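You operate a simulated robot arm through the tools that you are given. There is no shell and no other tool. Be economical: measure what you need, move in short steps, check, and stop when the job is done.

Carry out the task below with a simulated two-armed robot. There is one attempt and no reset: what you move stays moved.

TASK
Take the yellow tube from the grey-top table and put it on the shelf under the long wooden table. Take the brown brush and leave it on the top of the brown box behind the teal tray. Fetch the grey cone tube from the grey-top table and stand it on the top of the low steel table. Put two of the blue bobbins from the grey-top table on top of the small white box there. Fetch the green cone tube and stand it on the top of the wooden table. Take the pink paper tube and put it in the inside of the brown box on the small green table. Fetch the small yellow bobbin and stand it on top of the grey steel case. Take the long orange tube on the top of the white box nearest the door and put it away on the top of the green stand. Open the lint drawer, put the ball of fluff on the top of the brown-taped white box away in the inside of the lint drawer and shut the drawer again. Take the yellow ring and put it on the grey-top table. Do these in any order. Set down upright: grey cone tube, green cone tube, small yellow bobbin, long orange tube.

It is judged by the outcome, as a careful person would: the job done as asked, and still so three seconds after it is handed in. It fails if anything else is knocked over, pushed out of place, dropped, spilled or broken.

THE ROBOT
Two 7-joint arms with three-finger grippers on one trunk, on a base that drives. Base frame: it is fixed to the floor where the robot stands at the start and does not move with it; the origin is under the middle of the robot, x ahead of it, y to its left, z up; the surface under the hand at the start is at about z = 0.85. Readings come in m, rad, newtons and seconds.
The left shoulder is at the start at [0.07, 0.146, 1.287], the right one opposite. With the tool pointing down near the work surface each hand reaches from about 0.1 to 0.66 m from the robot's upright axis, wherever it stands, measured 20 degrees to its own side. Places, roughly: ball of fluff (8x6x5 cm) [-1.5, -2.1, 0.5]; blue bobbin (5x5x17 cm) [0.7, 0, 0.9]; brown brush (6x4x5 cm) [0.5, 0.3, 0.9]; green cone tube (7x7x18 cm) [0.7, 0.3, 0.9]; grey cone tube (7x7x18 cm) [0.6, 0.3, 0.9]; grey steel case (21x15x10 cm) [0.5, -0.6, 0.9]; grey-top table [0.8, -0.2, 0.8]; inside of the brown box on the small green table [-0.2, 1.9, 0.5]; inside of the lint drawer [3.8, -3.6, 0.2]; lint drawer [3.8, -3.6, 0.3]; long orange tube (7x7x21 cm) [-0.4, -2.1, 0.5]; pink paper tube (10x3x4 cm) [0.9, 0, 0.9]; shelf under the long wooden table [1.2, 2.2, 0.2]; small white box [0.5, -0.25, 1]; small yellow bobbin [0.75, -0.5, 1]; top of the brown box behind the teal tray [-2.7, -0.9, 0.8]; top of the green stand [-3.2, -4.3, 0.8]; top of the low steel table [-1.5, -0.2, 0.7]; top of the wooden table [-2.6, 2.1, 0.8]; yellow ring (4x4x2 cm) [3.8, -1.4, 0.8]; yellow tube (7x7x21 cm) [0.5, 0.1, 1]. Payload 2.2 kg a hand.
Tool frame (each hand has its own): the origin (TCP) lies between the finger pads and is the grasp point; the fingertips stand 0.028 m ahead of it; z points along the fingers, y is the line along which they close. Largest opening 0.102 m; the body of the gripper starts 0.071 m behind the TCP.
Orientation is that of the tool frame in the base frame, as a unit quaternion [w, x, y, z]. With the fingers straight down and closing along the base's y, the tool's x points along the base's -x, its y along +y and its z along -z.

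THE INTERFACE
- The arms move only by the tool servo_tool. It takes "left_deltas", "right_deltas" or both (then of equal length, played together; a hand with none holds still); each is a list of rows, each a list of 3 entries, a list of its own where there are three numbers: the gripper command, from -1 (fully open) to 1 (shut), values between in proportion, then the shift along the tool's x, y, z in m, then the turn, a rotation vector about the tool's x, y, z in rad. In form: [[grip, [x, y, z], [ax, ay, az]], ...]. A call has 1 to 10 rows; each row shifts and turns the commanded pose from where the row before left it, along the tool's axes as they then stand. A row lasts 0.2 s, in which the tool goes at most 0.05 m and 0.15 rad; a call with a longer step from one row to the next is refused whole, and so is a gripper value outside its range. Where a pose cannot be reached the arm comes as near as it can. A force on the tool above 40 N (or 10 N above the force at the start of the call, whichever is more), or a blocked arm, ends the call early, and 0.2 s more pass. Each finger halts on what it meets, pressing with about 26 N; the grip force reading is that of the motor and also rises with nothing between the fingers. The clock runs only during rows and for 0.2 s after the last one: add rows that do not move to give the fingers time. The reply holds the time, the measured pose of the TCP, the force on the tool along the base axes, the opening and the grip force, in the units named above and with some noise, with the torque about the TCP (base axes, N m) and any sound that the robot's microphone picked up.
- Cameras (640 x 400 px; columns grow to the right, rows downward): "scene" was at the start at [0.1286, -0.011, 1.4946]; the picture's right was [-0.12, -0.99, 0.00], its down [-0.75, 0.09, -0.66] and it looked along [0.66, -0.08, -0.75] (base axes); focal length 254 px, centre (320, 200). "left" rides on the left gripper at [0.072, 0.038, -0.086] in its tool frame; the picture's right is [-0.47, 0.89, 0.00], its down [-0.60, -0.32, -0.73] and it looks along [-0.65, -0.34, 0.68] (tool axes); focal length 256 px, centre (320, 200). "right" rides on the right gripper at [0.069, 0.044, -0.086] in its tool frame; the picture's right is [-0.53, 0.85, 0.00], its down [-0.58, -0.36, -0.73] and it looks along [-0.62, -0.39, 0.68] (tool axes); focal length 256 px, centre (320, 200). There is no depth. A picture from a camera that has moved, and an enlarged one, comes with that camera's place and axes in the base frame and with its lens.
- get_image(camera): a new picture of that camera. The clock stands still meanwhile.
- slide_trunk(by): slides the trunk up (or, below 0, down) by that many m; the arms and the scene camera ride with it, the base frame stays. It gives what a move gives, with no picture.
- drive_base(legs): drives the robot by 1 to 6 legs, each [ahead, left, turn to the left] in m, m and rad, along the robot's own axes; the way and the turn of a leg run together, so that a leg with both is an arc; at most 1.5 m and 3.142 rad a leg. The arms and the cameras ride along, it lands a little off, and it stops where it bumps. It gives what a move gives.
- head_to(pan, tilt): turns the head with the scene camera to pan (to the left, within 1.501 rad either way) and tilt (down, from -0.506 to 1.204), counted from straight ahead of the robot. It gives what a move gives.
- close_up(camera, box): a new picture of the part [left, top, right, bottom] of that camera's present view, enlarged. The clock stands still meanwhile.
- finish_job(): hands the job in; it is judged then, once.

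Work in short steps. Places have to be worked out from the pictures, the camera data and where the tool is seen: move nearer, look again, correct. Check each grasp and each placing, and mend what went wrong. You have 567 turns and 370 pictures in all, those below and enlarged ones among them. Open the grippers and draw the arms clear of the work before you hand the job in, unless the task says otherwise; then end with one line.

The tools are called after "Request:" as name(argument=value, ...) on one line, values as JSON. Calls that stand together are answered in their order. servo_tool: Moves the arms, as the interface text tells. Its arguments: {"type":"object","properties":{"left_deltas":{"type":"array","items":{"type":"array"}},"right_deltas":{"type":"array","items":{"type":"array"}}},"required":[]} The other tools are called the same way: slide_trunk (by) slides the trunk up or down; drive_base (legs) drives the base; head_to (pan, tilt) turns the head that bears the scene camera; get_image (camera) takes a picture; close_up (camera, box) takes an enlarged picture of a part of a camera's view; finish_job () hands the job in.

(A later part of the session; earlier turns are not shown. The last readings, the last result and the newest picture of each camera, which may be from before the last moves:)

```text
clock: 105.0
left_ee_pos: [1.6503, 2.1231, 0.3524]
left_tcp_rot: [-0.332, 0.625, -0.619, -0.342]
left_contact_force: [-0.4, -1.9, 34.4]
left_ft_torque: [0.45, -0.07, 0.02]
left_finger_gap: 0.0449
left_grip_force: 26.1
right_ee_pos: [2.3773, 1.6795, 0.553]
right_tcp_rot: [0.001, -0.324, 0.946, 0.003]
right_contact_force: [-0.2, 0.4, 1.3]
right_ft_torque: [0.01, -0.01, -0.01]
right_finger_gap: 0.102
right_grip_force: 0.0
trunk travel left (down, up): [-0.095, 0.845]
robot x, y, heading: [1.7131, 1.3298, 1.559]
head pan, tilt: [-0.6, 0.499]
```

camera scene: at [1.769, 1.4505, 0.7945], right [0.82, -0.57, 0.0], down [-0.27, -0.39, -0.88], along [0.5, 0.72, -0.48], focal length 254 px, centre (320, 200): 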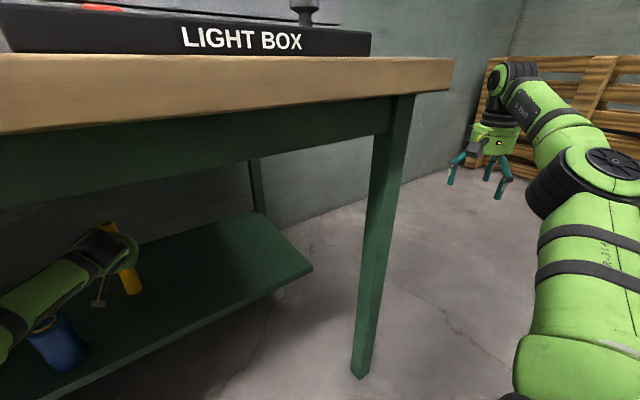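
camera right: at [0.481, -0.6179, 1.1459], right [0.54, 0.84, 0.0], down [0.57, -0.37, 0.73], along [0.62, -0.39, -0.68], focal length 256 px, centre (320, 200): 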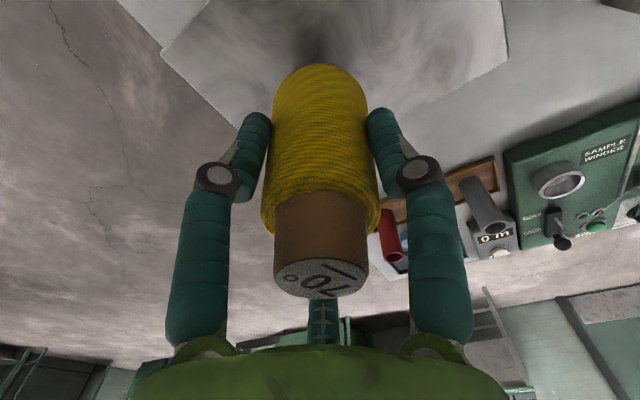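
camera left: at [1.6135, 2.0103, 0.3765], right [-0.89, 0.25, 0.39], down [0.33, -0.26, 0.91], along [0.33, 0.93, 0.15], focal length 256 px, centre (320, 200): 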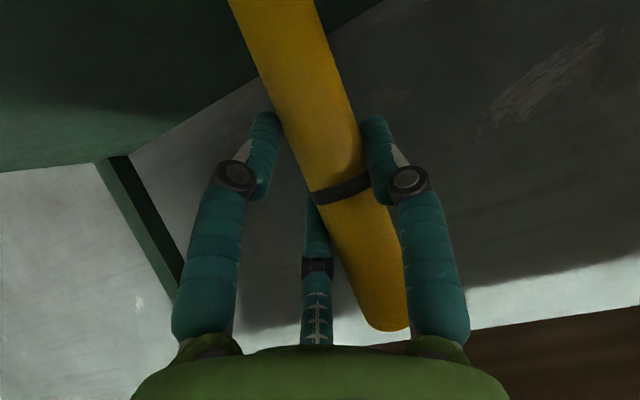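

Contact. Easing, releasing, and backing the hand straight out.

Request:
servo_tool(left_deltas=[[1, [-0.002, 0, -0.001], [0, 0, 0]], [0, [0, 0, 0], [0, 0, 0]], [-0.5, [0, 0, 0], [0, 0, 0]], [-1, [0, 0, 0], [0, 0, 0]], [-1, [0.011, 0, -0.0165], [0, 0, 0]], [-1, [0.0225, 0, -0.033], [0, 0, 0]], [-1, [0.0225, 0, -0.033], [0, 0, 0]], [-1, [0.0225, 0, -0.033], [0, 0, 0]], [-1, [0.0225, 0, -0.033], [0, 0, 0]]])

Request:
get_image(camera="left")

Request:
get_image(camera="scene")

```text
clock: 107.0
left_ee_pos: [1.6537, 1.9427, 0.3376]
left_tcp_rot: [-0.325, 0.628, -0.621, -0.337]
left_contact_force: [-0.1, 0.2, 0.6]
left_ft_torque: [-0.04, -0.02, 0.0]
left_finger_gap: 0.102
left_grip_force: 0.0
right_ee_pos: [2.3784, 1.6818, 0.5506]
right_tcp_rot: [0.0, -0.324, 0.946, 0.0]
right_contact_force: [-0.6, -1.1, 0.1]
right_ft_torque: [-0.02, -0.03, -0.01]
right_finger_gap: 0.1019
right_grip_force: 0.0
trunk travel left (down, up): [-0.095, 0.845]
robot x, y, heading: [1.7173, 1.3299, 1.559]
head pan, tilt: [-0.6, 0.499]
```

```text
315 pictures are left
camera left: at [1.6178, 1.8292, 0.3274], right [-0.89, 0.25, 0.39], down [0.33, -0.26, 0.91], along [0.33, 0.93, 0.15], focal length 256 px, centre (320, 200)
```

left: 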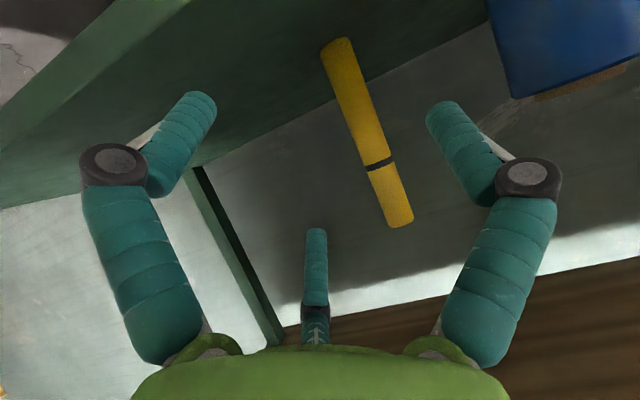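

```text
314 pictures are left
camera scene: at [1.769, 1.4504, 0.7945], right [0.82, -0.57, 0.0], down [-0.27, -0.39, -0.88], along [0.5, 0.72, -0.48], focal length 254 px, centre (320, 200)
```

scene: 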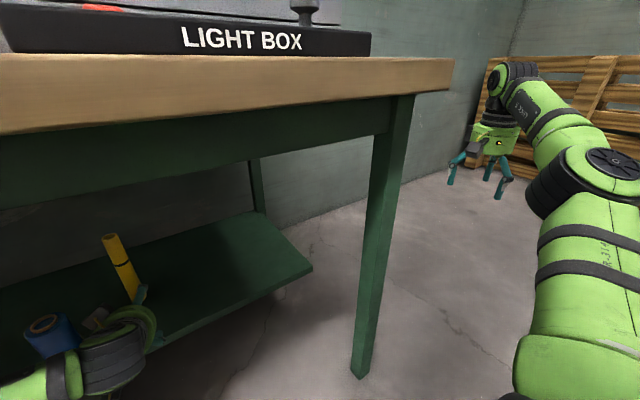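

The tube stands on the shelf. Backing straight out, then raising the trunk.

Request:
drive_base(legs=[[-0.45, 0, 0]])

Request:
slide_trunk(by=0.4)

Request:
slide_trunk(by=0.33)

Request:
head_to(pan=1.4, tilt=0.5)

Request:
get_image(camera="scene")

```text
clock: 109.7
left_ee_pos: [1.6481, 1.493, 0.338]
left_tcp_rot: [-0.324, 0.63, -0.62, -0.336]
left_contact_force: [0.7, 0.5, 0.2]
left_ft_torque: [-0.01, 0.01, 0.02]
left_finger_gap: 0.1019
left_grip_force: 0.1
right_ee_pos: [2.3731, 1.238, 0.5493]
right_tcp_rot: [0.0, -0.328, 0.945, -0.001]
right_contact_force: [-0.5, -0.2, 0.2]
right_ft_torque: [0.01, -0.01, -0.01]
right_finger_gap: 0.1021
right_grip_force: 0.0
trunk travel left (down, up): [-0.095, 0.845]
robot x, y, heading: [1.7103, 0.8801, 1.561]
head pan, tilt: [-0.6, 0.499]
```

```text
clock: 113.5
left_ee_pos: [1.6485, 1.4934, 0.7371]
left_tcp_rot: [-0.324, 0.63, -0.62, -0.337]
left_contact_force: [-0.8, 0.7, 0.2]
left_ft_torque: [0.0, 0.0, -0.04]
left_finger_gap: 0.1022
left_grip_force: 0.0
right_ee_pos: [2.3731, 1.2381, 0.95]
right_tcp_rot: [0.0, -0.327, 0.945, 0.0]
right_contact_force: [-0.3, 0.4, -0.3]
right_ft_torque: [0.04, 0.05, -0.01]
right_finger_gap: 0.1019
right_grip_force: 0.1
trunk travel left (down, up): [-0.495, 0.445]
robot x, y, heading: [1.7118, 0.8812, 1.567]
head pan, tilt: [-0.6, 0.499]
```

```text
clock: 116.8
left_ee_pos: [1.6469, 1.4935, 1.0687]
left_tcp_rot: [-0.324, 0.63, -0.62, -0.337]
left_contact_force: [0.7, 0.0, -0.6]
left_ft_torque: [-0.03, 0.0, 0.0]
left_finger_gap: 0.1019
left_grip_force: 0.0
right_ee_pos: [2.3725, 1.2381, 1.2804]
right_tcp_rot: [0.0, -0.327, 0.945, 0.0]
right_contact_force: [1.0, 0.4, -0.6]
right_ft_torque: [-0.01, 0.03, 0.01]
right_finger_gap: 0.102
right_grip_force: 0.1
trunk travel left (down, up): [-0.825, 0.115]
robot x, y, heading: [1.7115, 0.8798, 1.564]
head pan, tilt: [-0.6, 0.499]
```

```text
clock: 118.7
left_ee_pos: [1.6481, 1.4929, 1.067]
left_tcp_rot: [-0.324, 0.631, -0.62, -0.337]
left_contact_force: [-0.2, -0.7, -0.7]
left_ft_torque: [0.0, 0.05, 0.01]
left_finger_gap: 0.102
left_grip_force: 0.0
right_ee_pos: [2.372, 1.2392, 1.2797]
right_tcp_rot: [0.0, -0.327, 0.945, 0.0]
right_contact_force: [0.0, -0.6, 0.0]
right_ft_torque: [-0.04, 0.0, 0.0]
right_finger_gap: 0.102
right_grip_force: 0.1
trunk travel left (down, up): [-0.825, 0.115]
robot x, y, heading: [1.712, 0.879, 1.565]
head pan, tilt: [1.4, 0.499]
```

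```text
313 pictures are left
camera scene: at [1.6236, 0.9435, 1.5245], right [0.18, 0.98, 0.0], down [0.47, -0.08, -0.88], along [-0.86, 0.15, -0.48], focal length 254 px, centre (320, 200)
```

scene: 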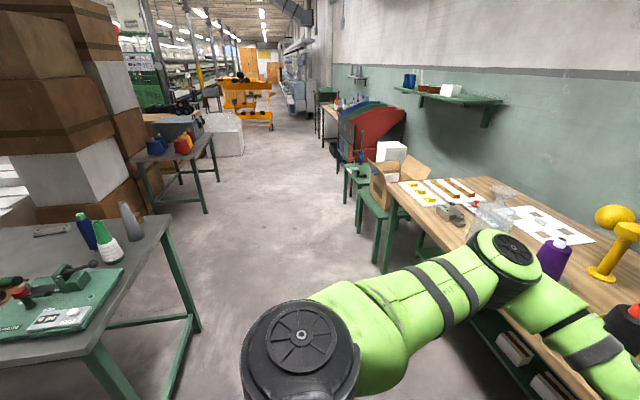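

Clear view of surroundings. Restoring the left hand to vertical and yawing the right tool to 90° for the pink tube (which lies along y).

Request:
servo_tool(left_deltas=[[-1, [0, 0, -0.02], [0, 0.1386, 0]], [-1, [0, 0, -0.02], [0, 0.1386, 0]], [-1, [0, 0, -0.02], [0, 0.1386, 0]], [-1, [0, 0, -0.02], [0, 0.1386, 0]], [-1, [0, 0, -0.02], [0, 0.1386, 0]], [-1, [0, 0, -0.02], [0, 0.1386, 0]], [-1, [0, 0, -0.03], [0, 0.1386, 0]], [-1, [0.03, 0, -0.03], [0, 0, 0]], [-1, [0.03, 0, -0.03], [0, 0, 0]]], right_deltas=[[-1, [0, 0.02, 0], [0, 0, 0.15]], [-1, [0, 0.03, 0], [0, 0, 0.15]], [-1, [0, 0.03, 0], [0, 0, 0.15]], [-1, [0, 0.03, 0], [0, 0, 0.15]], [-1, [0.03, 0.02, 0], [0, 0, 0.12]], [-1, [0.03, 0, 0], [0, 0, 0]], [-1, [0.03, 0, 0], [0, 0, 0]], [-1, [0.03, 0, 0], [0, 0, 0]], [-1, [0.03, 0, 0], [0, 0, 0]]])

Request:
drive_base(legs=[[0, 0, 1.575]])

```text
clock: 120.7
left_ee_pos: [1.6511, 1.3604, 1.2539]
left_tcp_rot: [0.002, 0.714, -0.7, -0.005]
left_contact_force: [0.7, -0.1, 0.0]
left_ft_torque: [0.05, -0.02, 0.01]
left_finger_gap: 0.102
left_grip_force: 0.0
right_ee_pos: [2.1622, 1.351, 1.2803]
right_tcp_rot: [0.0, 0.027, 1.0, 0.001]
right_contact_force: [-0.4, -0.5, -0.2]
right_ft_torque: [0.02, -0.04, -0.01]
right_finger_gap: 0.1019
right_grip_force: 0.1
right hand out of reach, approached as far as the arm can: row 4
trunk travel left (down, up): [-0.825, 0.115]
robot x, y, heading: [1.7127, 0.881, 1.564]
head pan, tilt: [1.4, 0.499]
```

```text
clock: 125.0
left_ee_pos: [1.231, 0.8141, 1.2523]
left_tcp_rot: [0.004, 1.0, 0.017, 0.0]
left_contact_force: [0.7, 0.1, 1.1]
left_ft_torque: [-0.01, 0.01, 0.0]
left_finger_gap: 0.1018
left_grip_force: 0.1
right_ee_pos: [1.2328, 1.3268, 1.2785]
right_tcp_rot: [0.0, -0.693, 0.721, 0.0]
right_contact_force: [-0.4, -0.2, -0.2]
right_ft_torque: [-0.01, 0.02, -0.01]
right_finger_gap: 0.1019
right_grip_force: 0.0
trunk travel left (down, up): [-0.825, 0.115]
robot x, y, heading: [1.7105, 0.8809, -3.131]
head pan, tilt: [1.4, 0.499]
```

Heading about π. Strafing left to y≈-0.19, then viewing the table from the far side.

Request:
drive_base(legs=[[0, 1.07, 0]])

Request:
head_to(pan=-0.2, tilt=0.9)

Request:
get_image(camera="scene")

```text
clock: 130.5
left_ee_pos: [1.2283, -0.2599, 1.2525]
left_tcp_rot: [0.005, 1.0, 0.007, 0.0]
left_contact_force: [0.0, 0.5, -0.2]
left_ft_torque: [-0.02, 0.01, 0.0]
left_finger_gap: 0.1021
left_grip_force: 0.2
right_ee_pos: [1.2412, 0.2533, 1.2794]
right_tcp_rot: [0.0, -0.685, 0.728, 0.0]
right_contact_force: [0.7, -0.2, 1.0]
right_ft_torque: [0.0, 0.01, -0.01]
right_finger_gap: 0.1022
right_grip_force: 0.0
trunk travel left (down, up): [-0.825, 0.115]
robot x, y, heading: [1.7118, -0.202, 3.131]
head pan, tilt: [1.4, 0.499]
```

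```text
clock: 132.2
left_ee_pos: [1.2291, -0.2596, 1.2518]
left_tcp_rot: [0.004, 1.0, 0.006, 0.0]
left_contact_force: [-0.2, -0.3, -0.4]
left_ft_torque: [0.01, 0.03, 0.01]
left_finger_gap: 0.102
left_grip_force: 0.1
right_ee_pos: [1.2403, 0.251, 1.2781]
right_tcp_rot: [0.0, -0.686, 0.728, 0.0]
right_contact_force: [-0.3, 0.6, 0.1]
right_ft_torque: [-0.02, -0.02, -0.01]
right_finger_gap: 0.102
right_grip_force: 0.1
trunk travel left (down, up): [-0.825, 0.115]
robot x, y, heading: [1.7102, -0.2032, 3.131]
head pan, tilt: [-0.201, 0.901]
```

```text
312 pictures are left
camera scene: at [1.588, -0.1892, 1.4906], right [0.21, 0.98, 0.0], down [0.77, -0.16, -0.62], along [-0.61, 0.13, -0.78], focal length 254 px, centre (320, 200)
```

scene: 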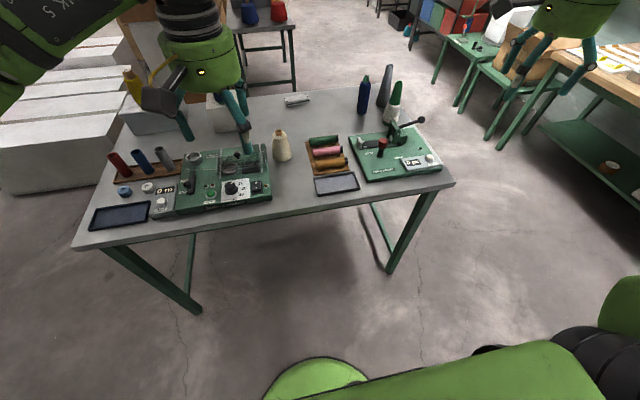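

Zooming on the rack with the pink tube.

Request:
close_up(camera="scene", box=[260, 110, 420, 210])

```text
4.00 times, centred on (340, 160) of scene
camera zoom: at [1.588, -0.1892, 1.4906], right [0.21, 0.98, 0.0], down [0.77, -0.16, -0.62], along [-0.61, 0.13, -0.78], focal length 1018 px, centre (240, 360)
```

zoom: 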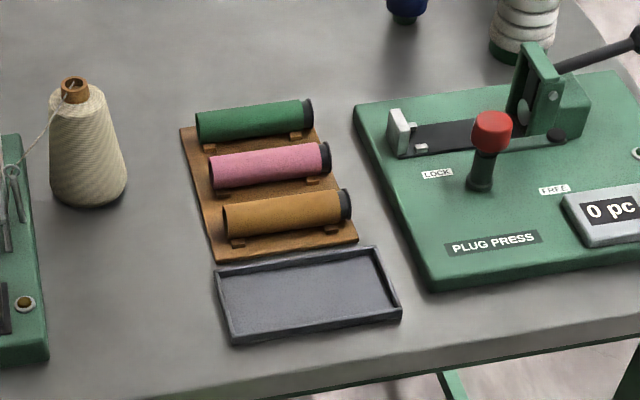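

Pink tube at about (0.89,-0.013,0.87). Driving 0.25 m closer and positioning the right hand above it.

Request:
drive_base(legs=[[0.25, 0, 0]])

Request:
get_image(camera="scene")

```text
clock: 134.0
left_ee_pos: [0.9846, -0.2587, 1.2523]
left_tcp_rot: [0.005, 1.0, 0.007, -0.002]
left_contact_force: [0.2, 0.0, -0.1]
left_ft_torque: [-0.07, 0.03, -0.01]
left_finger_gap: 0.1019
left_grip_force: 0.0
right_ee_pos: [0.9958, 0.2539, 1.2798]
right_tcp_rot: [-0.001, -0.686, 0.728, 0.001]
right_contact_force: [0.3, 0.3, -0.9]
right_ft_torque: [0.02, 0.02, 0.01]
right_finger_gap: 0.1018
right_grip_force: 0.0
trunk travel left (down, up): [-0.825, 0.115]
robot x, y, heading: [1.466, -0.2023, 3.13]
head pan, tilt: [-0.201, 0.901]
```

```text
310 pictures are left
camera scene: at [1.3449, -0.1869, 1.4909], right [0.21, 0.98, 0.0], down [0.77, -0.16, -0.62], along [-0.61, 0.13, -0.78], focal length 254 px, centre (320, 200)
```

scene: 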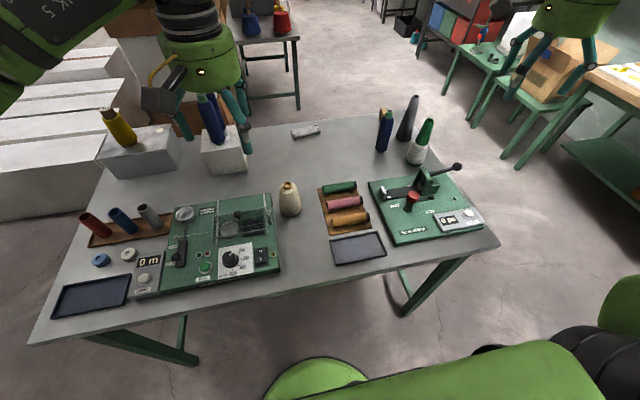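

Moving the right hand above the pink tube with a half-open gripper (5.5 cm).

Request:
servo_tool(right_deltas=[[-0.08, [0, 0, 0], [0, 0, -0.06]], [-0.08, [0.0334, 0.0133, 0.02], [0, 0, 0]], [-0.08, [0.0334, 0.0133, 0.02], [0, 0, 0]], [-0.08, [0.0334, 0.0133, 0.02], [0, 0, 0]], [-0.08, [0.0334, 0.0133, 0.02], [0, 0, 0]], [-0.08, [0.0334, 0.0133, 0.02], [0, 0, 0]], [-0.08, [0.0334, 0.0133, 0.02], [0, 0, 0]], [-0.08, [0.0334, 0.0133, 0.02], [0, 0, 0]], [-0.08, [0.0334, 0.0133, 0.02], [0, 0, 0]], [-0.08, [0, 0, 0], [0, 0, 0]]])

Request:
get_image(camera="right")

```text
clock: 136.2
left_ee_pos: [0.9833, -0.2577, 1.2526]
left_tcp_rot: [0.003, 1.0, 0.007, -0.002]
left_contact_force: [0.1, 0.7, -0.1]
left_ft_torque: [-0.05, 0.03, -0.01]
left_finger_gap: 0.1021
left_grip_force: 0.2
right_ee_pos: [0.889, -0.0112, 1.1171]
right_tcp_rot: [0.0, 0.708, -0.707, -0.001]
right_contact_force: [-0.9, -0.4, 0.4]
right_ft_torque: [-0.01, 0.0, -0.01]
right_finger_gap: 0.055
right_grip_force: 0.1
trunk travel left (down, up): [-0.825, 0.115]
robot x, y, heading: [1.4646, -0.2026, 3.131]
head pan, tilt: [-0.201, 0.901]
```

```text
309 pictures are left
camera right: at [0.8457, -0.0775, 1.2022], right [-0.85, 0.53, 0.0], down [0.37, 0.58, 0.73], along [0.39, 0.62, -0.68], focal length 256 px, centre (320, 200)
```

right: 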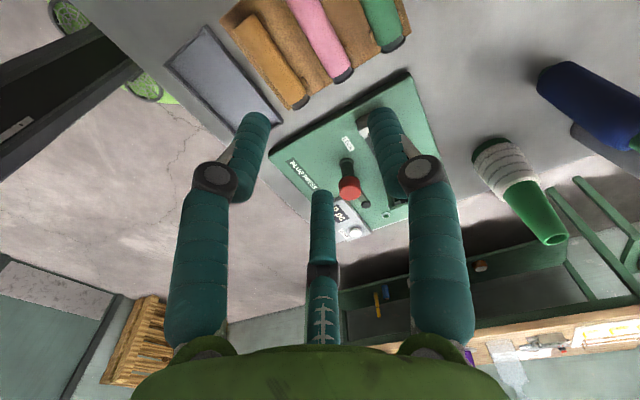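

Pink axis is at x≈0.886, centre y≈-0.005. Descending carefully toward the rack.

Request:
servo_tool(right_deltas=[[-0.08, [-0.004, 0.003, 0.04], [0, 0, 0]], [-0.08, [0, 0, 0.04], [0, 0, 0]], [-0.08, [0, 0, 0.04], [0, 0, 0]], [-0.08, [0, 0, 0.04], [0, 0, 0]], [-0.08, [0, 0, 0.03], [0, 0, 0]], [-0.08, [0, 0, 0], [0, 0, 0]]])

Request:
get_image(camera="right")

```text
clock: 137.6
left_ee_pos: [0.9826, -0.2581, 1.2515]
left_tcp_rot: [0.004, 1.0, 0.007, -0.002]
left_contact_force: [0.1, 0.4, 0.2]
left_ft_torque: [-0.01, 0.02, 0.01]
left_finger_gap: 0.102
left_grip_force: 0.0
right_ee_pos: [0.8857, -0.007, 0.9289]
right_tcp_rot: [-0.001, 0.708, -0.707, 0.001]
right_contact_force: [0.3, 0.1, -0.4]
right_ft_torque: [-0.02, -0.02, 0.02]
right_finger_gap: 0.0552
right_grip_force: 0.2
trunk travel left (down, up): [-0.825, 0.115]
robot x, y, heading: [1.4643, -0.2035, 3.129]
head pan, tilt: [-0.201, 0.901]
```

```text
308 pictures are left
camera right: at [0.8435, -0.0754, 1.0144], right [-0.85, 0.53, 0.0], down [0.36, 0.58, 0.73], along [0.39, 0.62, -0.68], focal length 256 px, centre (320, 200)
```

right: 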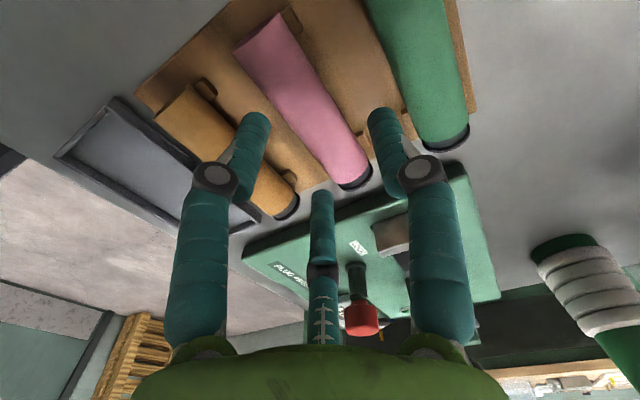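

Slight +x correction, then final descent in small steps.

Request:
servo_tool(right_deltas=[[-0.08, [0, -0.004, 0.015], [0, 0, 0]], [-0.08, [0, 0, 0.012], [0, 0, 0]], [-0.08, [0, 0, 0.007], [0, 0, 0]], [-0.08, [0, 0, 0.004], [0, 0, 0]], [-0.08, [0, 0, 0], [0, 0, 0]]])

Request:
get_image(camera="right")

```text
clock: 138.8
left_ee_pos: [0.9848, -0.2584, 1.2531]
left_tcp_rot: [0.004, 1.0, 0.007, -0.003]
left_contact_force: [-0.3, 0.3, 0.2]
left_ft_torque: [0.02, 0.0, -0.02]
left_finger_gap: 0.1021
left_grip_force: 0.0
right_ee_pos: [0.8896, -0.0103, 0.8906]
right_tcp_rot: [0.0, 0.708, -0.706, -0.001]
right_contact_force: [10.8, -1.1, 4.2]
right_ft_torque: [-0.01, -0.22, -0.03]
right_finger_gap: 0.0582
right_grip_force: 2.3
trunk travel left (down, up): [-0.825, 0.115]
robot x, y, heading: [1.4667, -0.2019, 3.129]
head pan, tilt: [-0.201, 0.901]
```

```text
307 pictures are left
camera right: at [0.848, -0.0767, 0.9773], right [-0.85, 0.53, 0.0], down [0.36, 0.58, 0.73], along [0.39, 0.62, -0.68], focal length 256 px, centre (320, 200)
```

right: 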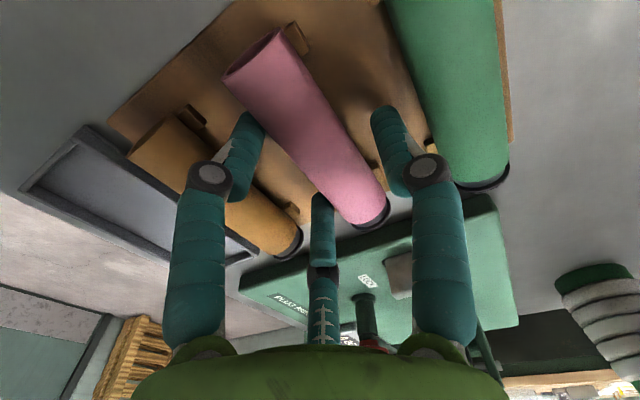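

The +x finger is touching the tube; shift +x 7 mm and close.

Request:
servo_tool(right_deltas=[[-0.08, [0, -0.007, 0], [0, 0, 0]], [0.3, [0, 0, 0], [0, 0, 0]], [1, [0, 0, 0], [0, 0, 0]], [1, [0, 0, 0], [0, 0, 0]]])

Request:
get_image(camera="right")

```text
clock: 139.8
left_ee_pos: [0.9823, -0.2581, 1.2517]
left_tcp_rot: [0.004, 1.0, 0.007, -0.002]
left_contact_force: [0.3, -1.2, 0.0]
left_ft_torque: [0.02, -0.03, 0.04]
left_finger_gap: 0.1017
left_grip_force: 0.1
right_ee_pos: [0.8939, -0.0081, 0.8908]
right_tcp_rot: [0.0, 0.708, -0.706, 0.0]
right_contact_force: [0.2, -0.2, -0.7]
right_ft_torque: [0.03, 0.0, 0.01]
right_finger_gap: 0.0416
right_grip_force: 26.1
trunk travel left (down, up): [-0.825, 0.115]
robot x, y, heading: [1.4658, -0.2021, 3.131]
head pan, tilt: [-0.201, 0.901]
```

```text
306 pictures are left
camera right: at [0.8523, -0.0764, 0.9763], right [-0.85, 0.53, 0.0], down [0.36, 0.58, 0.73], along [0.39, 0.62, -0.68], focal length 256 px, centre (320, 200)
```

right: 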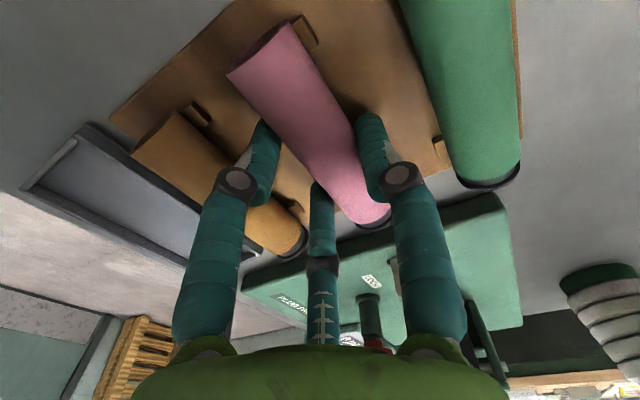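

Gripped. Lifting straight up.

Request:
servo_tool(right_deltas=[[1, [0, 0, -0.02], [0, 0, 0]], [1, [0, 0, -0.04], [0, 0, 0]], [1, [0, 0, -0.05], [0, 0, 0]], [1, [0, 0, -0.05], [0, 0, 0]], [1, [0, 0, -0.05], [0, 0, 0]], [1, [0, 0, -0.05], [0, 0, 0]], [1, [0, 0, 0], [0, 0, 0]]])

Request:
get_image(camera="right")

Request:
get_image(camera="scene")

```text
clock: 141.4
left_ee_pos: [0.9823, -0.2582, 1.2527]
left_tcp_rot: [0.004, 1.0, 0.006, -0.001]
left_contact_force: [0.0, 0.2, -0.3]
left_ft_torque: [0.04, -0.02, -0.02]
left_finger_gap: 0.1019
left_grip_force: 0.0
right_ee_pos: [0.8957, -0.0051, 1.1512]
right_tcp_rot: [0.0, 0.708, -0.707, 0.0]
right_contact_force: [0.2, -0.1, 0.0]
right_ft_torque: [0.02, -0.01, -0.04]
right_finger_gap: 0.0413
right_grip_force: 25.5
trunk travel left (down, up): [-0.825, 0.115]
robot x, y, heading: [1.4654, -0.1999, 3.132]
head pan, tilt: [-0.201, 0.901]
```

```text
305 pictures are left
camera right: at [0.854, -0.0731, 1.2362], right [-0.85, 0.53, 0.0], down [0.36, 0.58, 0.73], along [0.39, 0.62, -0.68], focal length 256 px, centre (320, 200)
```

right: 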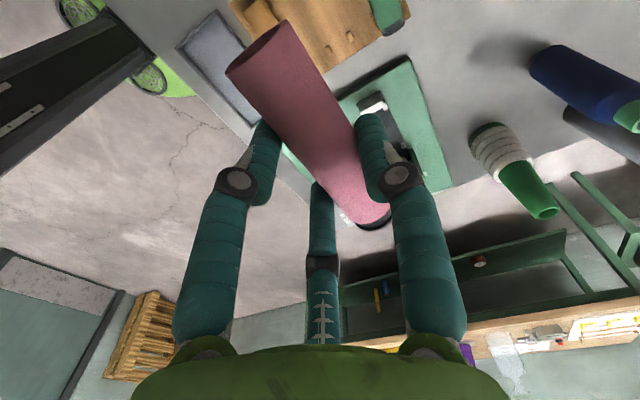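

```text
304 pictures are left
camera scene: at [1.3415, -0.1865, 1.4905], right [0.21, 0.98, 0.0], down [0.77, -0.16, -0.62], along [-0.61, 0.13, -0.78], focal length 254 px, centre (320, 200)
```

scene: 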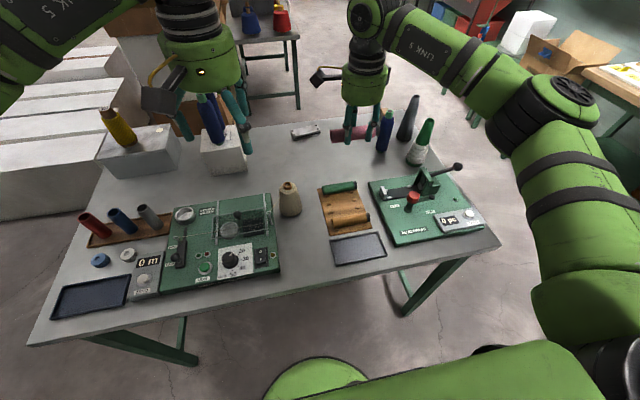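

Pink tube held. I raise it, back off, and drive around to the left end of the grey table to also collect the green cone on the way.

Request:
servo_tool(right_deltas=[[1, [0, 0, -0.04], [0, 0, 0]], [1, [0, 0, -0.04], [0, 0, 0]], [1, [0, 0, -0.03], [0, 0, 0]]])

Request:
drive_base(legs=[[-0.35, 0, 0], [0, -1.1, 0], [1.1, 0, 0]])

Request:
drive_base(legs=[[0, 0, 1.571]])

Request:
head_to(pan=0.0, tilt=0.9)

Request:
get_image(camera="scene")

```text
clock: 142.2
left_ee_pos: [0.9831, -0.2592, 1.2516]
left_tcp_rot: [0.004, 1.0, 0.007, -0.002]
left_contact_force: [0.0, 0.0, 1.0]
left_ft_torque: [-0.01, -0.02, 0.04]
left_finger_gap: 0.102
left_grip_force: 0.0
right_ee_pos: [0.8961, -0.0074, 1.2618]
right_tcp_rot: [0.0, 0.707, -0.707, 0.0]
right_contact_force: [-0.1, -0.8, -0.1]
right_ft_torque: [0.03, 0.02, -0.03]
right_finger_gap: 0.0412
right_grip_force: 26.3
trunk travel left (down, up): [-0.825, 0.115]
robot x, y, heading: [1.4626, -0.2016, 3.135]
head pan, tilt: [-0.201, 0.901]
```

```text
clock: 155.0
left_ee_pos: [0.2556, 0.8768, 1.252]
left_tcp_rot: [0.005, 1.0, 0.0, -0.002]
left_contact_force: [-0.7, -0.5, 0.8]
left_ft_torque: [-0.02, 0.02, -0.01]
left_finger_gap: 0.102
left_grip_force: 0.0
right_ee_pos: [0.1705, 1.1292, 1.2622]
right_tcp_rot: [-0.001, -0.702, 0.712, 0.0]
right_contact_force: [0.0, 0.1, 0.2]
right_ft_torque: [-0.04, 0.05, -0.01]
right_finger_gap: 0.0414
right_grip_force: 25.8
trunk travel left (down, up): [-0.825, 0.115]
robot x, y, heading: [0.736, 0.9228, 3.117]
head pan, tilt: [-0.201, 0.901]
```

```text
clock: 159.3
left_ee_pos: [0.8023, 0.4452, 1.2518]
left_tcp_rot: [0.005, 0.696, 0.718, 0.001]
left_contact_force: [-1.3, -0.1, -0.6]
left_ft_torque: [0.05, 0.04, -0.01]
left_finger_gap: 0.1021
left_grip_force: 0.1
right_ee_pos: [0.5525, 0.3542, 1.262]
right_tcp_rot: [0.0, 1.0, 0.009, 0.0]
right_contact_force: [-0.6, -0.1, -0.4]
right_ft_torque: [0.01, -0.02, 0.04]
right_finger_gap: 0.0411
right_grip_force: 26.2
trunk travel left (down, up): [-0.825, 0.115]
robot x, y, heading: [0.737, 0.925, -1.562]
head pan, tilt: [-0.201, 0.901]
```

```text
clock: 160.0
left_ee_pos: [0.8031, 0.4446, 1.2527]
left_tcp_rot: [0.005, 0.696, 0.718, 0.002]
left_contact_force: [0.3, 1.0, 0.1]
left_ft_torque: [0.01, 0.0, 0.03]
left_finger_gap: 0.1019
left_grip_force: 0.0
right_ee_pos: [0.5543, 0.3544, 1.2613]
right_tcp_rot: [0.0, 1.0, 0.009, 0.001]
right_contact_force: [0.3, 0.0, -0.3]
right_ft_torque: [0.02, -0.02, -0.04]
right_finger_gap: 0.0413
right_grip_force: 25.8
trunk travel left (down, up): [-0.825, 0.115]
robot x, y, heading: [0.7363, 0.9288, -1.561]
head pan, tilt: [0.0, 0.901]
```

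```text
303 pictures are left
camera scene: at [0.7389, 0.7992, 1.4906], right [-1.0, -0.01, 0.0], down [0.0, 0.78, -0.62], along [0.0, -0.62, -0.78], focal length 254 px, centre (320, 200)
```

scene: 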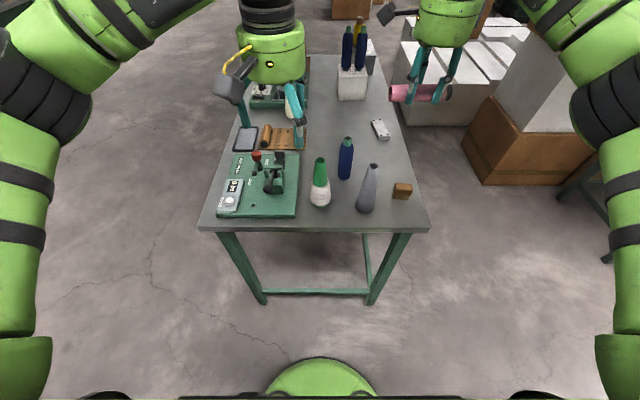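

Green cone at about (0.741,0.300). Moving the left hand above it with a partial opening to clear the plug press.

Request:
servo_tool(left_deltas=[[-0.7, [-0.0285, -0.0133, 0.025], [0, 0, 0]], [-0.7, [-0.0285, -0.0133, 0.025], [0, 0, 0]], [-0.7, [-0.0285, -0.0133, 0.025], [0, 0, 0]], [-0.7, [-0.0285, -0.0133, 0.025], [0, 0, 0]], [-0.7, [-0.0285, -0.0133, 0.025], [0, 0, 0]], [-0.7, [0, 0, 0], [0, 0, 0]]])

Request:
get_image(camera="left")

Request:
close_up(camera="scene", box=[220, 100, 420, 240])

```text
clock: 161.4
left_ee_pos: [0.7487, 0.3152, 1.1248]
left_tcp_rot: [0.004, 0.697, 0.717, 0.002]
left_contact_force: [0.9, -0.4, -0.4]
left_ft_torque: [-0.01, 0.08, -0.05]
left_finger_gap: 0.0866
left_grip_force: 0.0
left hand out of reach, approached as far as the arm can: row 5
right_ee_pos: [0.556, 0.3535, 1.2613]
right_tcp_rot: [0.001, 1.0, 0.009, -0.001]
right_contact_force: [0.5, -0.6, -0.3]
right_ft_torque: [0.02, 0.05, -0.03]
right_finger_gap: 0.0415
right_grip_force: 26.1
trunk travel left (down, up): [-0.825, 0.115]
robot x, y, heading: [0.7377, 0.9246, -1.56]
head pan, tilt: [0.0, 0.901]
```

```text
302 pictures are left
camera left: at [0.7847, 0.3881, 1.2104], right [0.9, -0.44, 0.01], down [-0.3, -0.61, 0.73], along [-0.32, -0.66, -0.68], focal length 256 px, centre (320, 200)
```

left: 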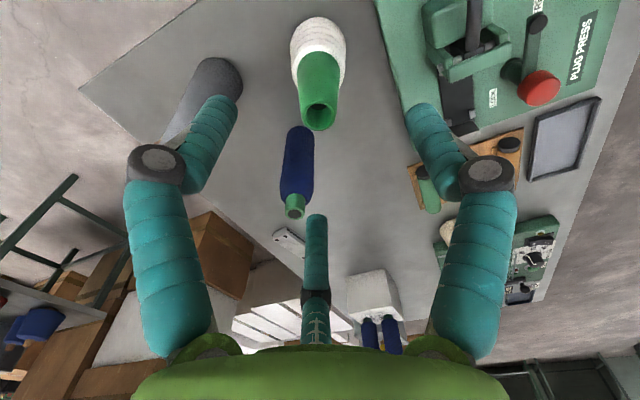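

```text
2.86 times, centred on (320, 170) of scene
camera zoom: at [0.742, 0.7994, 1.4906], right [-1.0, -0.01, 0.0], down [-0.01, 0.78, -0.62], along [0.0, -0.62, -0.78], focal length 727 px, centre (320, 286)
```

zoom: 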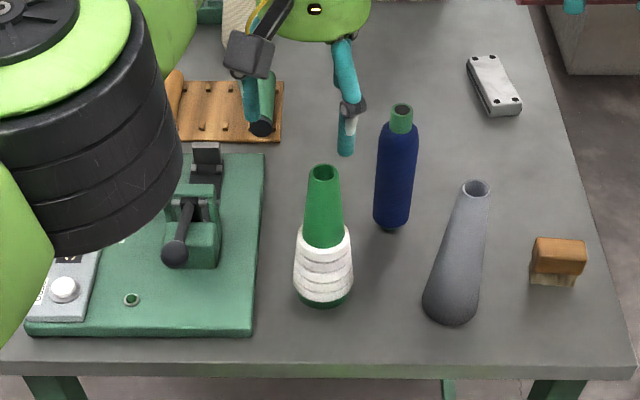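

Need the base 8 cm closer for reach; green top confirmed at (0.741,0.301).

Request:
drive_base(legs=[[0.09, 0, 0]])

Request:
servo_tool(left_deltas=[[-0.7, [0.037, -0.004, 0], [0, 0, 0]], [-0.7, [0.037, -0.004, 0], [0, 0, 0]], [-0.7, [0, 0, 0], [0, 0, 0]]])

Request:
get_image(camera="left")

```text
clock: 162.5
left_ee_pos: [0.7472, 0.2301, 1.1287]
left_tcp_rot: [0.005, 0.695, 0.719, 0.001]
left_contact_force: [-0.6, -0.1, -1.2]
left_ft_torque: [-0.06, -0.02, 0.01]
left_finger_gap: 0.0868
left_grip_force: 0.1
right_ee_pos: [0.5545, 0.2706, 1.2642]
right_tcp_rot: [0.003, 1.0, 0.009, 0.001]
right_contact_force: [0.3, 0.3, 0.0]
right_ft_torque: [-0.07, 0.02, 0.01]
right_finger_gap: 0.0419
right_grip_force: 26.2
trunk travel left (down, up): [-0.825, 0.115]
robot x, y, heading: [0.7382, 0.8417, -1.566]
head pan, tilt: [0.0, 0.901]
```

```text
clock: 163.3
left_ee_pos: [0.7366, 0.2985, 1.1235]
left_tcp_rot: [0.004, 0.695, 0.719, 0.003]
left_contact_force: [0.0, -0.3, -0.6]
left_ft_torque: [0.03, 0.0, 0.02]
left_finger_gap: 0.087
left_grip_force: 0.0
right_ee_pos: [0.5537, 0.2633, 1.2595]
right_tcp_rot: [-0.001, 1.0, 0.008, 0.001]
right_contact_force: [-0.9, 0.5, -0.9]
right_ft_torque: [0.02, 0.02, 0.01]
right_finger_gap: 0.0414
right_grip_force: 25.9
trunk travel left (down, up): [-0.825, 0.115]
robot x, y, heading: [0.7348, 0.8388, -1.567]
head pan, tilt: [0.0, 0.901]
```

```text
300 pictures are left
camera left: at [0.7715, 0.372, 1.2101], right [0.9, -0.44, 0.01], down [-0.3, -0.61, 0.73], along [-0.31, -0.66, -0.68], focal length 256 px, centre (320, 200)
```

left: 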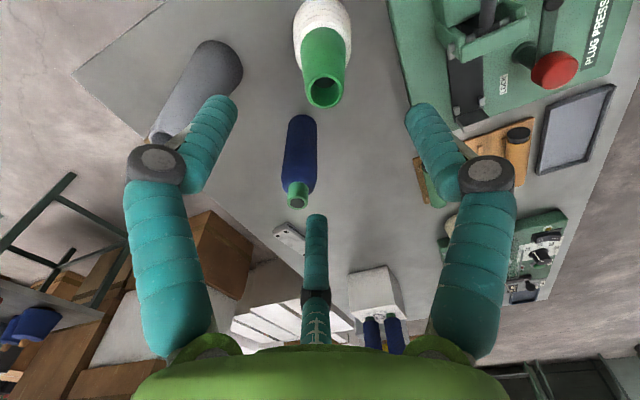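

Aligned. Descending to z≈0.966.

Request:
servo_tool(left_deltas=[[-0.7, [0, 0.004, 0.04], [0, 0, 0]], [-0.7, [0, 0, 0.04], [0, 0, 0]], [-0.7, [0, 0, 0.04], [0, 0, 0]], [-0.7, [0, 0, 0.036], [0, 0, 0]], [-0.7, [0, 0, 0], [0, 0, 0]]])

Request:
get_image(camera="left")

```text
clock: 164.5
left_ee_pos: [0.742, 0.3014, 0.9673]
left_tcp_rot: [0.005, 0.696, 0.718, 0.002]
left_contact_force: [0.0, 0.1, -0.7]
left_ft_torque: [0.02, 0.04, 0.02]
left_finger_gap: 0.0867
left_grip_force: 0.1
right_ee_pos: [0.5536, 0.2639, 1.2601]
right_tcp_rot: [0.0, 1.0, 0.01, 0.001]
right_contact_force: [0.2, 0.5, 0.2]
right_ft_torque: [0.01, 0.0, 0.02]
right_finger_gap: 0.0413
right_grip_force: 25.9
trunk travel left (down, up): [-0.825, 0.115]
robot x, y, heading: [0.7354, 0.8431, -1.564]
head pan, tilt: [0.0, 0.901]
```

```text
299 pictures are left
camera left: at [0.7774, 0.3751, 1.0547], right [0.9, -0.44, 0.01], down [-0.3, -0.61, 0.73], along [-0.31, -0.66, -0.68], focal length 256 px, centre (320, 200)
```

left: 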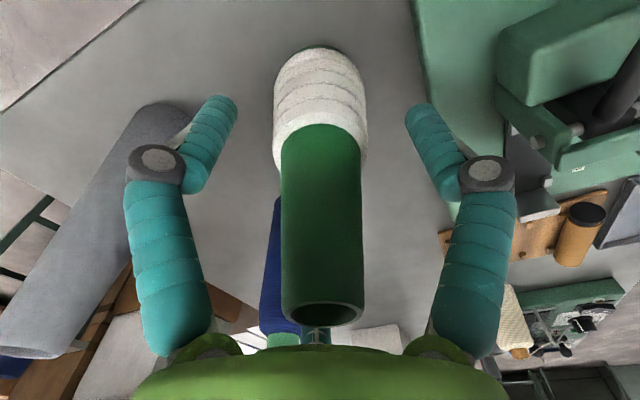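

Closing on the green cone and lifting.

Request:
servo_tool(left_deltas=[[0.2, [0, 0, 0.003], [0, 0, 0]], [1, [0, 0, 0], [0, 0, 0]], [1, [0, 0, 0], [0, 0, 0]], [1, [0, 0, 0], [0, 0, 0]], [1, [0, 0, -0.03], [0, 0, 0]], [1, [0, 0, -0.04], [0, 0, 0]], [1, [0, 0, -0.05], [0, 0, 0]], [1, [0, 0, -0.05], [0, 0, 0]]])

Request:
get_image(camera="left")

```text
clock: 166.3
left_ee_pos: [0.7397, 0.3035, 1.1348]
left_tcp_rot: [0.004, 0.696, 0.718, 0.003]
left_contact_force: [0.5, -0.1, -0.2]
left_ft_torque: [-0.03, 0.01, -0.01]
left_finger_gap: 0.0426
left_grip_force: 26.2
right_ee_pos: [0.5547, 0.2644, 1.2614]
right_tcp_rot: [0.001, 1.0, 0.01, 0.001]
right_contact_force: [0.2, 0.4, -1.1]
right_ft_torque: [-0.01, 0.01, 0.03]
right_finger_gap: 0.0416
right_grip_force: 25.4
trunk travel left (down, up): [-0.825, 0.115]
robot x, y, heading: [0.7406, 0.8402, -1.567]
head pan, tilt: [0.0, 0.901]
```

```text
298 pictures are left
camera left: at [0.7751, 0.376, 1.2217], right [0.9, -0.44, 0.01], down [-0.31, -0.61, 0.73], along [-0.31, -0.66, -0.68], focal length 256 px, centre (320, 200)
```

left: 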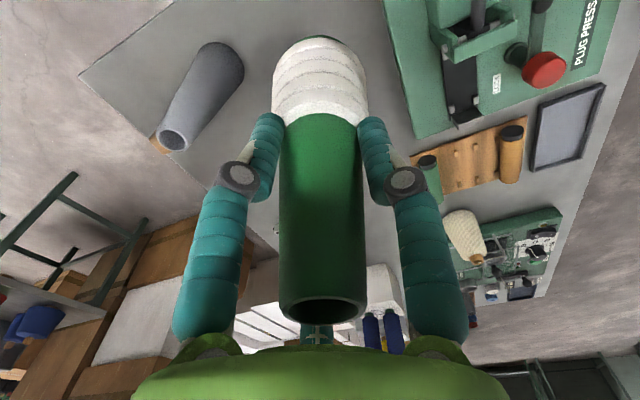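

Green cone held. Raise it, back off, strafe to x≈-0.36 and turn round to face the brown box.

Request:
servo_tool(left_deltas=[[1, [0.02, 0, -0.04], [0, 0, 0]], [1, [0.02, 0, -0.04], [0, 0, 0]], [1, [0.02, 0, -0.04], [0, 0, 0]]])

Request:
drive_base(legs=[[-0.12, 0, 0], [0, -1.1, 0], [0, 0, 1.571], [0, 0, 1.571]])

Request:
head_to(pan=-0.1, tilt=0.6)

Request:
get_image(camera="scene")

```text
clock: 167.1
left_ee_pos: [0.7365, 0.3598, 1.255]
left_tcp_rot: [0.005, 0.696, 0.718, 0.002]
left_contact_force: [0.0, 1.1, -1.2]
left_ft_torque: [-0.04, -0.02, 0.02]
left_finger_gap: 0.0428
left_grip_force: 26.2
right_ee_pos: [0.5537, 0.2652, 1.2611]
right_tcp_rot: [0.002, 1.0, 0.01, 0.0]
right_contact_force: [-0.4, 0.7, -0.1]
right_ft_torque: [0.02, -0.06, 0.01]
right_finger_gap: 0.0414
right_grip_force: 26.0
trunk travel left (down, up): [-0.825, 0.115]
robot x, y, heading: [0.7368, 0.8368, -1.57]
head pan, tilt: [0.0, 0.901]
```

```text
clock: 181.3
left_ee_pos: [-0.3683, 1.4294, 1.2531]
left_tcp_rot: [0.002, 0.72, -0.694, -0.005]
left_contact_force: [0.9, -0.2, 0.6]
left_ft_torque: [0.04, -0.01, -0.02]
left_finger_gap: 0.0424
left_grip_force: 26.5
right_ee_pos: [-0.1892, 1.5251, 1.2622]
right_tcp_rot: [0.001, -0.013, 1.0, 0.0]
right_contact_force: [-0.3, 0.6, -0.8]
right_ft_torque: [0.0, -0.02, 0.0]
right_finger_gap: 0.0416
right_grip_force: 26.3
trunk travel left (down, up): [-0.825, 0.115]
robot x, y, heading: [-0.3661, 0.9515, 1.588]
head pan, tilt: [0.0, 0.901]
```

```text
clock: 182.1
left_ee_pos: [-0.3698, 1.4296, 1.2546]
left_tcp_rot: [0.002, 0.721, -0.693, -0.005]
left_contact_force: [0.3, 0.2, -0.3]
left_ft_torque: [0.03, 0.0, 0.0]
left_finger_gap: 0.0425
left_grip_force: 26.3
right_ee_pos: [-0.1888, 1.5247, 1.2617]
right_tcp_rot: [0.0, -0.013, 1.0, 0.0]
right_contact_force: [0.6, -0.1, -0.9]
right_ft_torque: [0.04, 0.03, -0.01]
right_finger_gap: 0.0414
right_grip_force: 26.2
trunk travel left (down, up): [-0.825, 0.115]
robot x, y, heading: [-0.3691, 0.948, 1.585]
head pan, tilt: [-0.099, 0.6]
```

```text
297 pictures are left
camera scene: at [-0.3597, 1.0866, 1.5153], right [1.0, -0.08, 0.0], down [-0.05, -0.56, -0.82], along [0.07, 0.82, -0.57], focal length 254 px, centre (320, 200)
```

scene: 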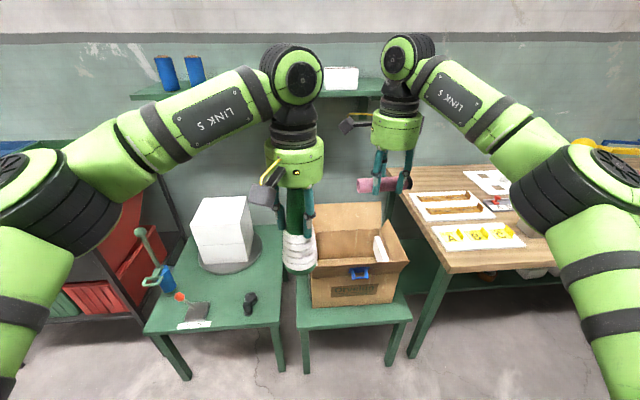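

Brown box opening spans roughly x -0.34..0.03, y 1.75..1.95, rim z≈0.72. First tuck the left hand (green cone) back-left, then drive up.

Request:
servo_tool(left_deltas=[[1, [0.0225, 0.035, -0.01], [0, 0, 0]], [1, [0.0225, 0.035, -0.01], [0, 0, 0]], [1, [0.0225, 0.035, -0.01], [0, 0, 0]], [1, [0.0225, 0.035, -0.01], [0, 0, 0]], [1, [0.0225, 0.035, -0.01], [0, 0, 0]], [1, [0.0225, 0.035, -0.01], [0, 0, 0]], [1, [0.0225, 0.035, 0], [0, 0, 0]], [1, [0.0225, 0.035, 0], [0, 0, 0]]])

Request:
drive_base(legs=[[0.28, 0, 0]])

Request:
get_image(camera="right")

Request:
get_image(camera="scene")

```text
clock: 183.9
left_ee_pos: [-0.644, 1.2346, 1.3148]
left_tcp_rot: [0.002, 0.72, -0.694, -0.003]
left_contact_force: [0.1, -0.3, 0.8]
left_ft_torque: [0.02, -0.07, -0.03]
left_finger_gap: 0.0424
left_grip_force: 26.0
right_ee_pos: [-0.1914, 1.5229, 1.2633]
right_tcp_rot: [0.001, -0.014, 1.0, 0.002]
right_contact_force: [-0.5, -1.1, 0.1]
right_ft_torque: [0.03, -0.06, 0.04]
right_finger_gap: 0.0416
right_grip_force: 26.4
trunk travel left (down, up): [-0.825, 0.115]
robot x, y, heading: [-0.3651, 0.9536, 1.585]
head pan, tilt: [-0.099, 0.6]
```

```text
clock: 185.8
left_ee_pos: [-0.6441, 1.5143, 1.3173]
left_tcp_rot: [0.002, 0.719, -0.695, -0.005]
left_contact_force: [-0.9, -0.5, -0.7]
left_ft_torque: [0.02, 0.04, -0.02]
left_finger_gap: 0.0422
left_grip_force: 26.3
right_ee_pos: [-0.1903, 1.8011, 1.2633]
right_tcp_rot: [0.0, -0.013, 1.0, 0.002]
right_contact_force: [-0.4, -0.1, -1.1]
right_ft_torque: [0.04, -0.01, 0.02]
right_finger_gap: 0.0416
right_grip_force: 25.5
trunk travel left (down, up): [-0.825, 0.115]
robot x, y, heading: [-0.3706, 1.2284, 1.581]
head pan, tilt: [-0.099, 0.6]
```

```text
296 pictures are left
camera right: at [-0.2591, 1.8447, 1.3487], right [0.51, 0.86, 0.0], down [0.59, -0.35, 0.73], along [0.63, -0.37, -0.68], focal length 256 px, centre (320, 200)
```

right: 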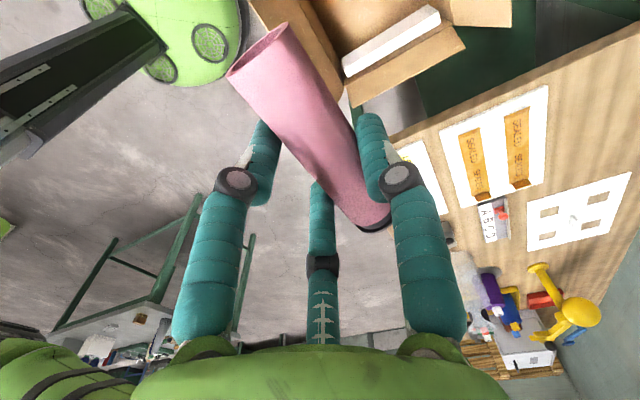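

```text
295 pictures are left
camera scene: at [-0.363, 1.3627, 1.5157], right [1.0, -0.09, 0.0], down [-0.05, -0.56, -0.83], along [0.07, 0.82, -0.56], focal length 254 px, centre (320, 200)
```

scene: 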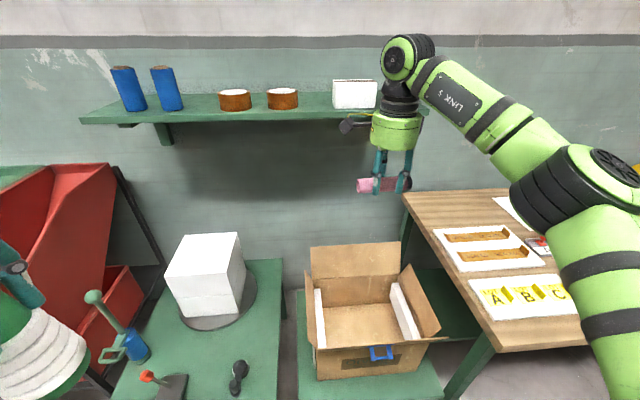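

Box interior centre about (-0.18,1.86), floor z≈0.505. Nudging forward and lowering the trunk.

Request:
drive_base(legs=[[0.045, 0, 0]])

Request:
slide_trunk(by=-0.38)

Request:
get_image(camera="right")

Request:
get_image(camera="scene")

```text
clock: 186.7
left_ee_pos: [-0.6438, 1.5517, 1.3176]
left_tcp_rot: [-0.001, 0.719, -0.695, -0.007]
left_contact_force: [0.0, -1.0, 0.9]
left_ft_torque: [0.1, 0.02, 0.0]
left_finger_gap: 0.0426
left_grip_force: 26.2
right_ee_pos: [-0.1908, 1.8382, 1.2665]
right_tcp_rot: [0.001, -0.013, 1.0, 0.004]
right_contact_force: [0.4, -2.2, 0.4]
right_ft_torque: [0.14, -0.04, -0.01]
right_finger_gap: 0.0414
right_grip_force: 26.0
trunk travel left (down, up): [-0.825, 0.115]
robot x, y, heading: [-0.3705, 1.2741, 1.582]
head pan, tilt: [-0.099, 0.6]
```

```text
clock: 190.4
left_ee_pos: [-0.6441, 1.5604, 0.9359]
left_tcp_rot: [0.003, 0.72, -0.694, -0.004]
left_contact_force: [-0.1, 0.5, -0.9]
left_ft_torque: [0.01, -0.01, -0.01]
left_finger_gap: 0.0422
left_grip_force: 26.1
right_ee_pos: [-0.1903, 1.8474, 0.8816]
right_tcp_rot: [0.0, -0.013, 1.0, 0.001]
right_contact_force: [0.4, 0.6, -0.6]
right_ft_torque: [-0.01, 0.01, 0.02]
right_finger_gap: 0.0419
right_grip_force: 26.3
trunk travel left (down, up): [-0.445, 0.495]
robot x, y, heading: [-0.3715, 1.2734, 1.581]
head pan, tilt: [-0.099, 0.6]
```

```text
294 pictures are left
camera right: at [-0.2594, 1.8908, 0.968], right [0.51, 0.86, 0.0], down [0.59, -0.35, 0.73], along [0.63, -0.37, -0.68], focal length 256 px, centre (320, 200)
```

right: 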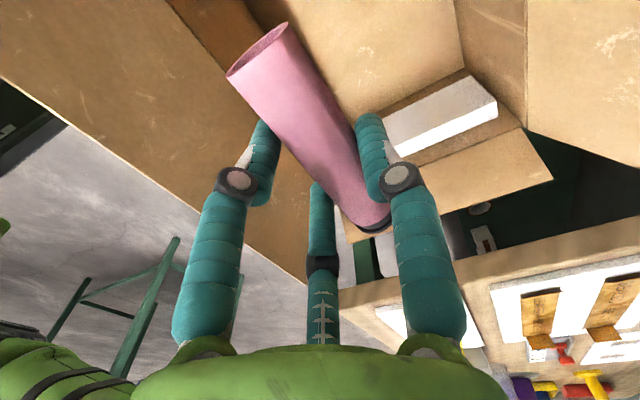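

```text
293 pictures are left
camera scene: at [-0.3634, 1.4093, 1.1354], right [1.0, -0.09, 0.0], down [-0.05, -0.56, -0.83], along [0.07, 0.82, -0.56], focal length 254 px, centre (320, 200)
```

scene: 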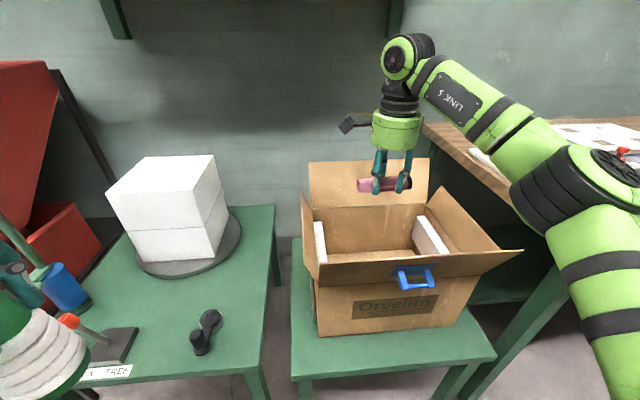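

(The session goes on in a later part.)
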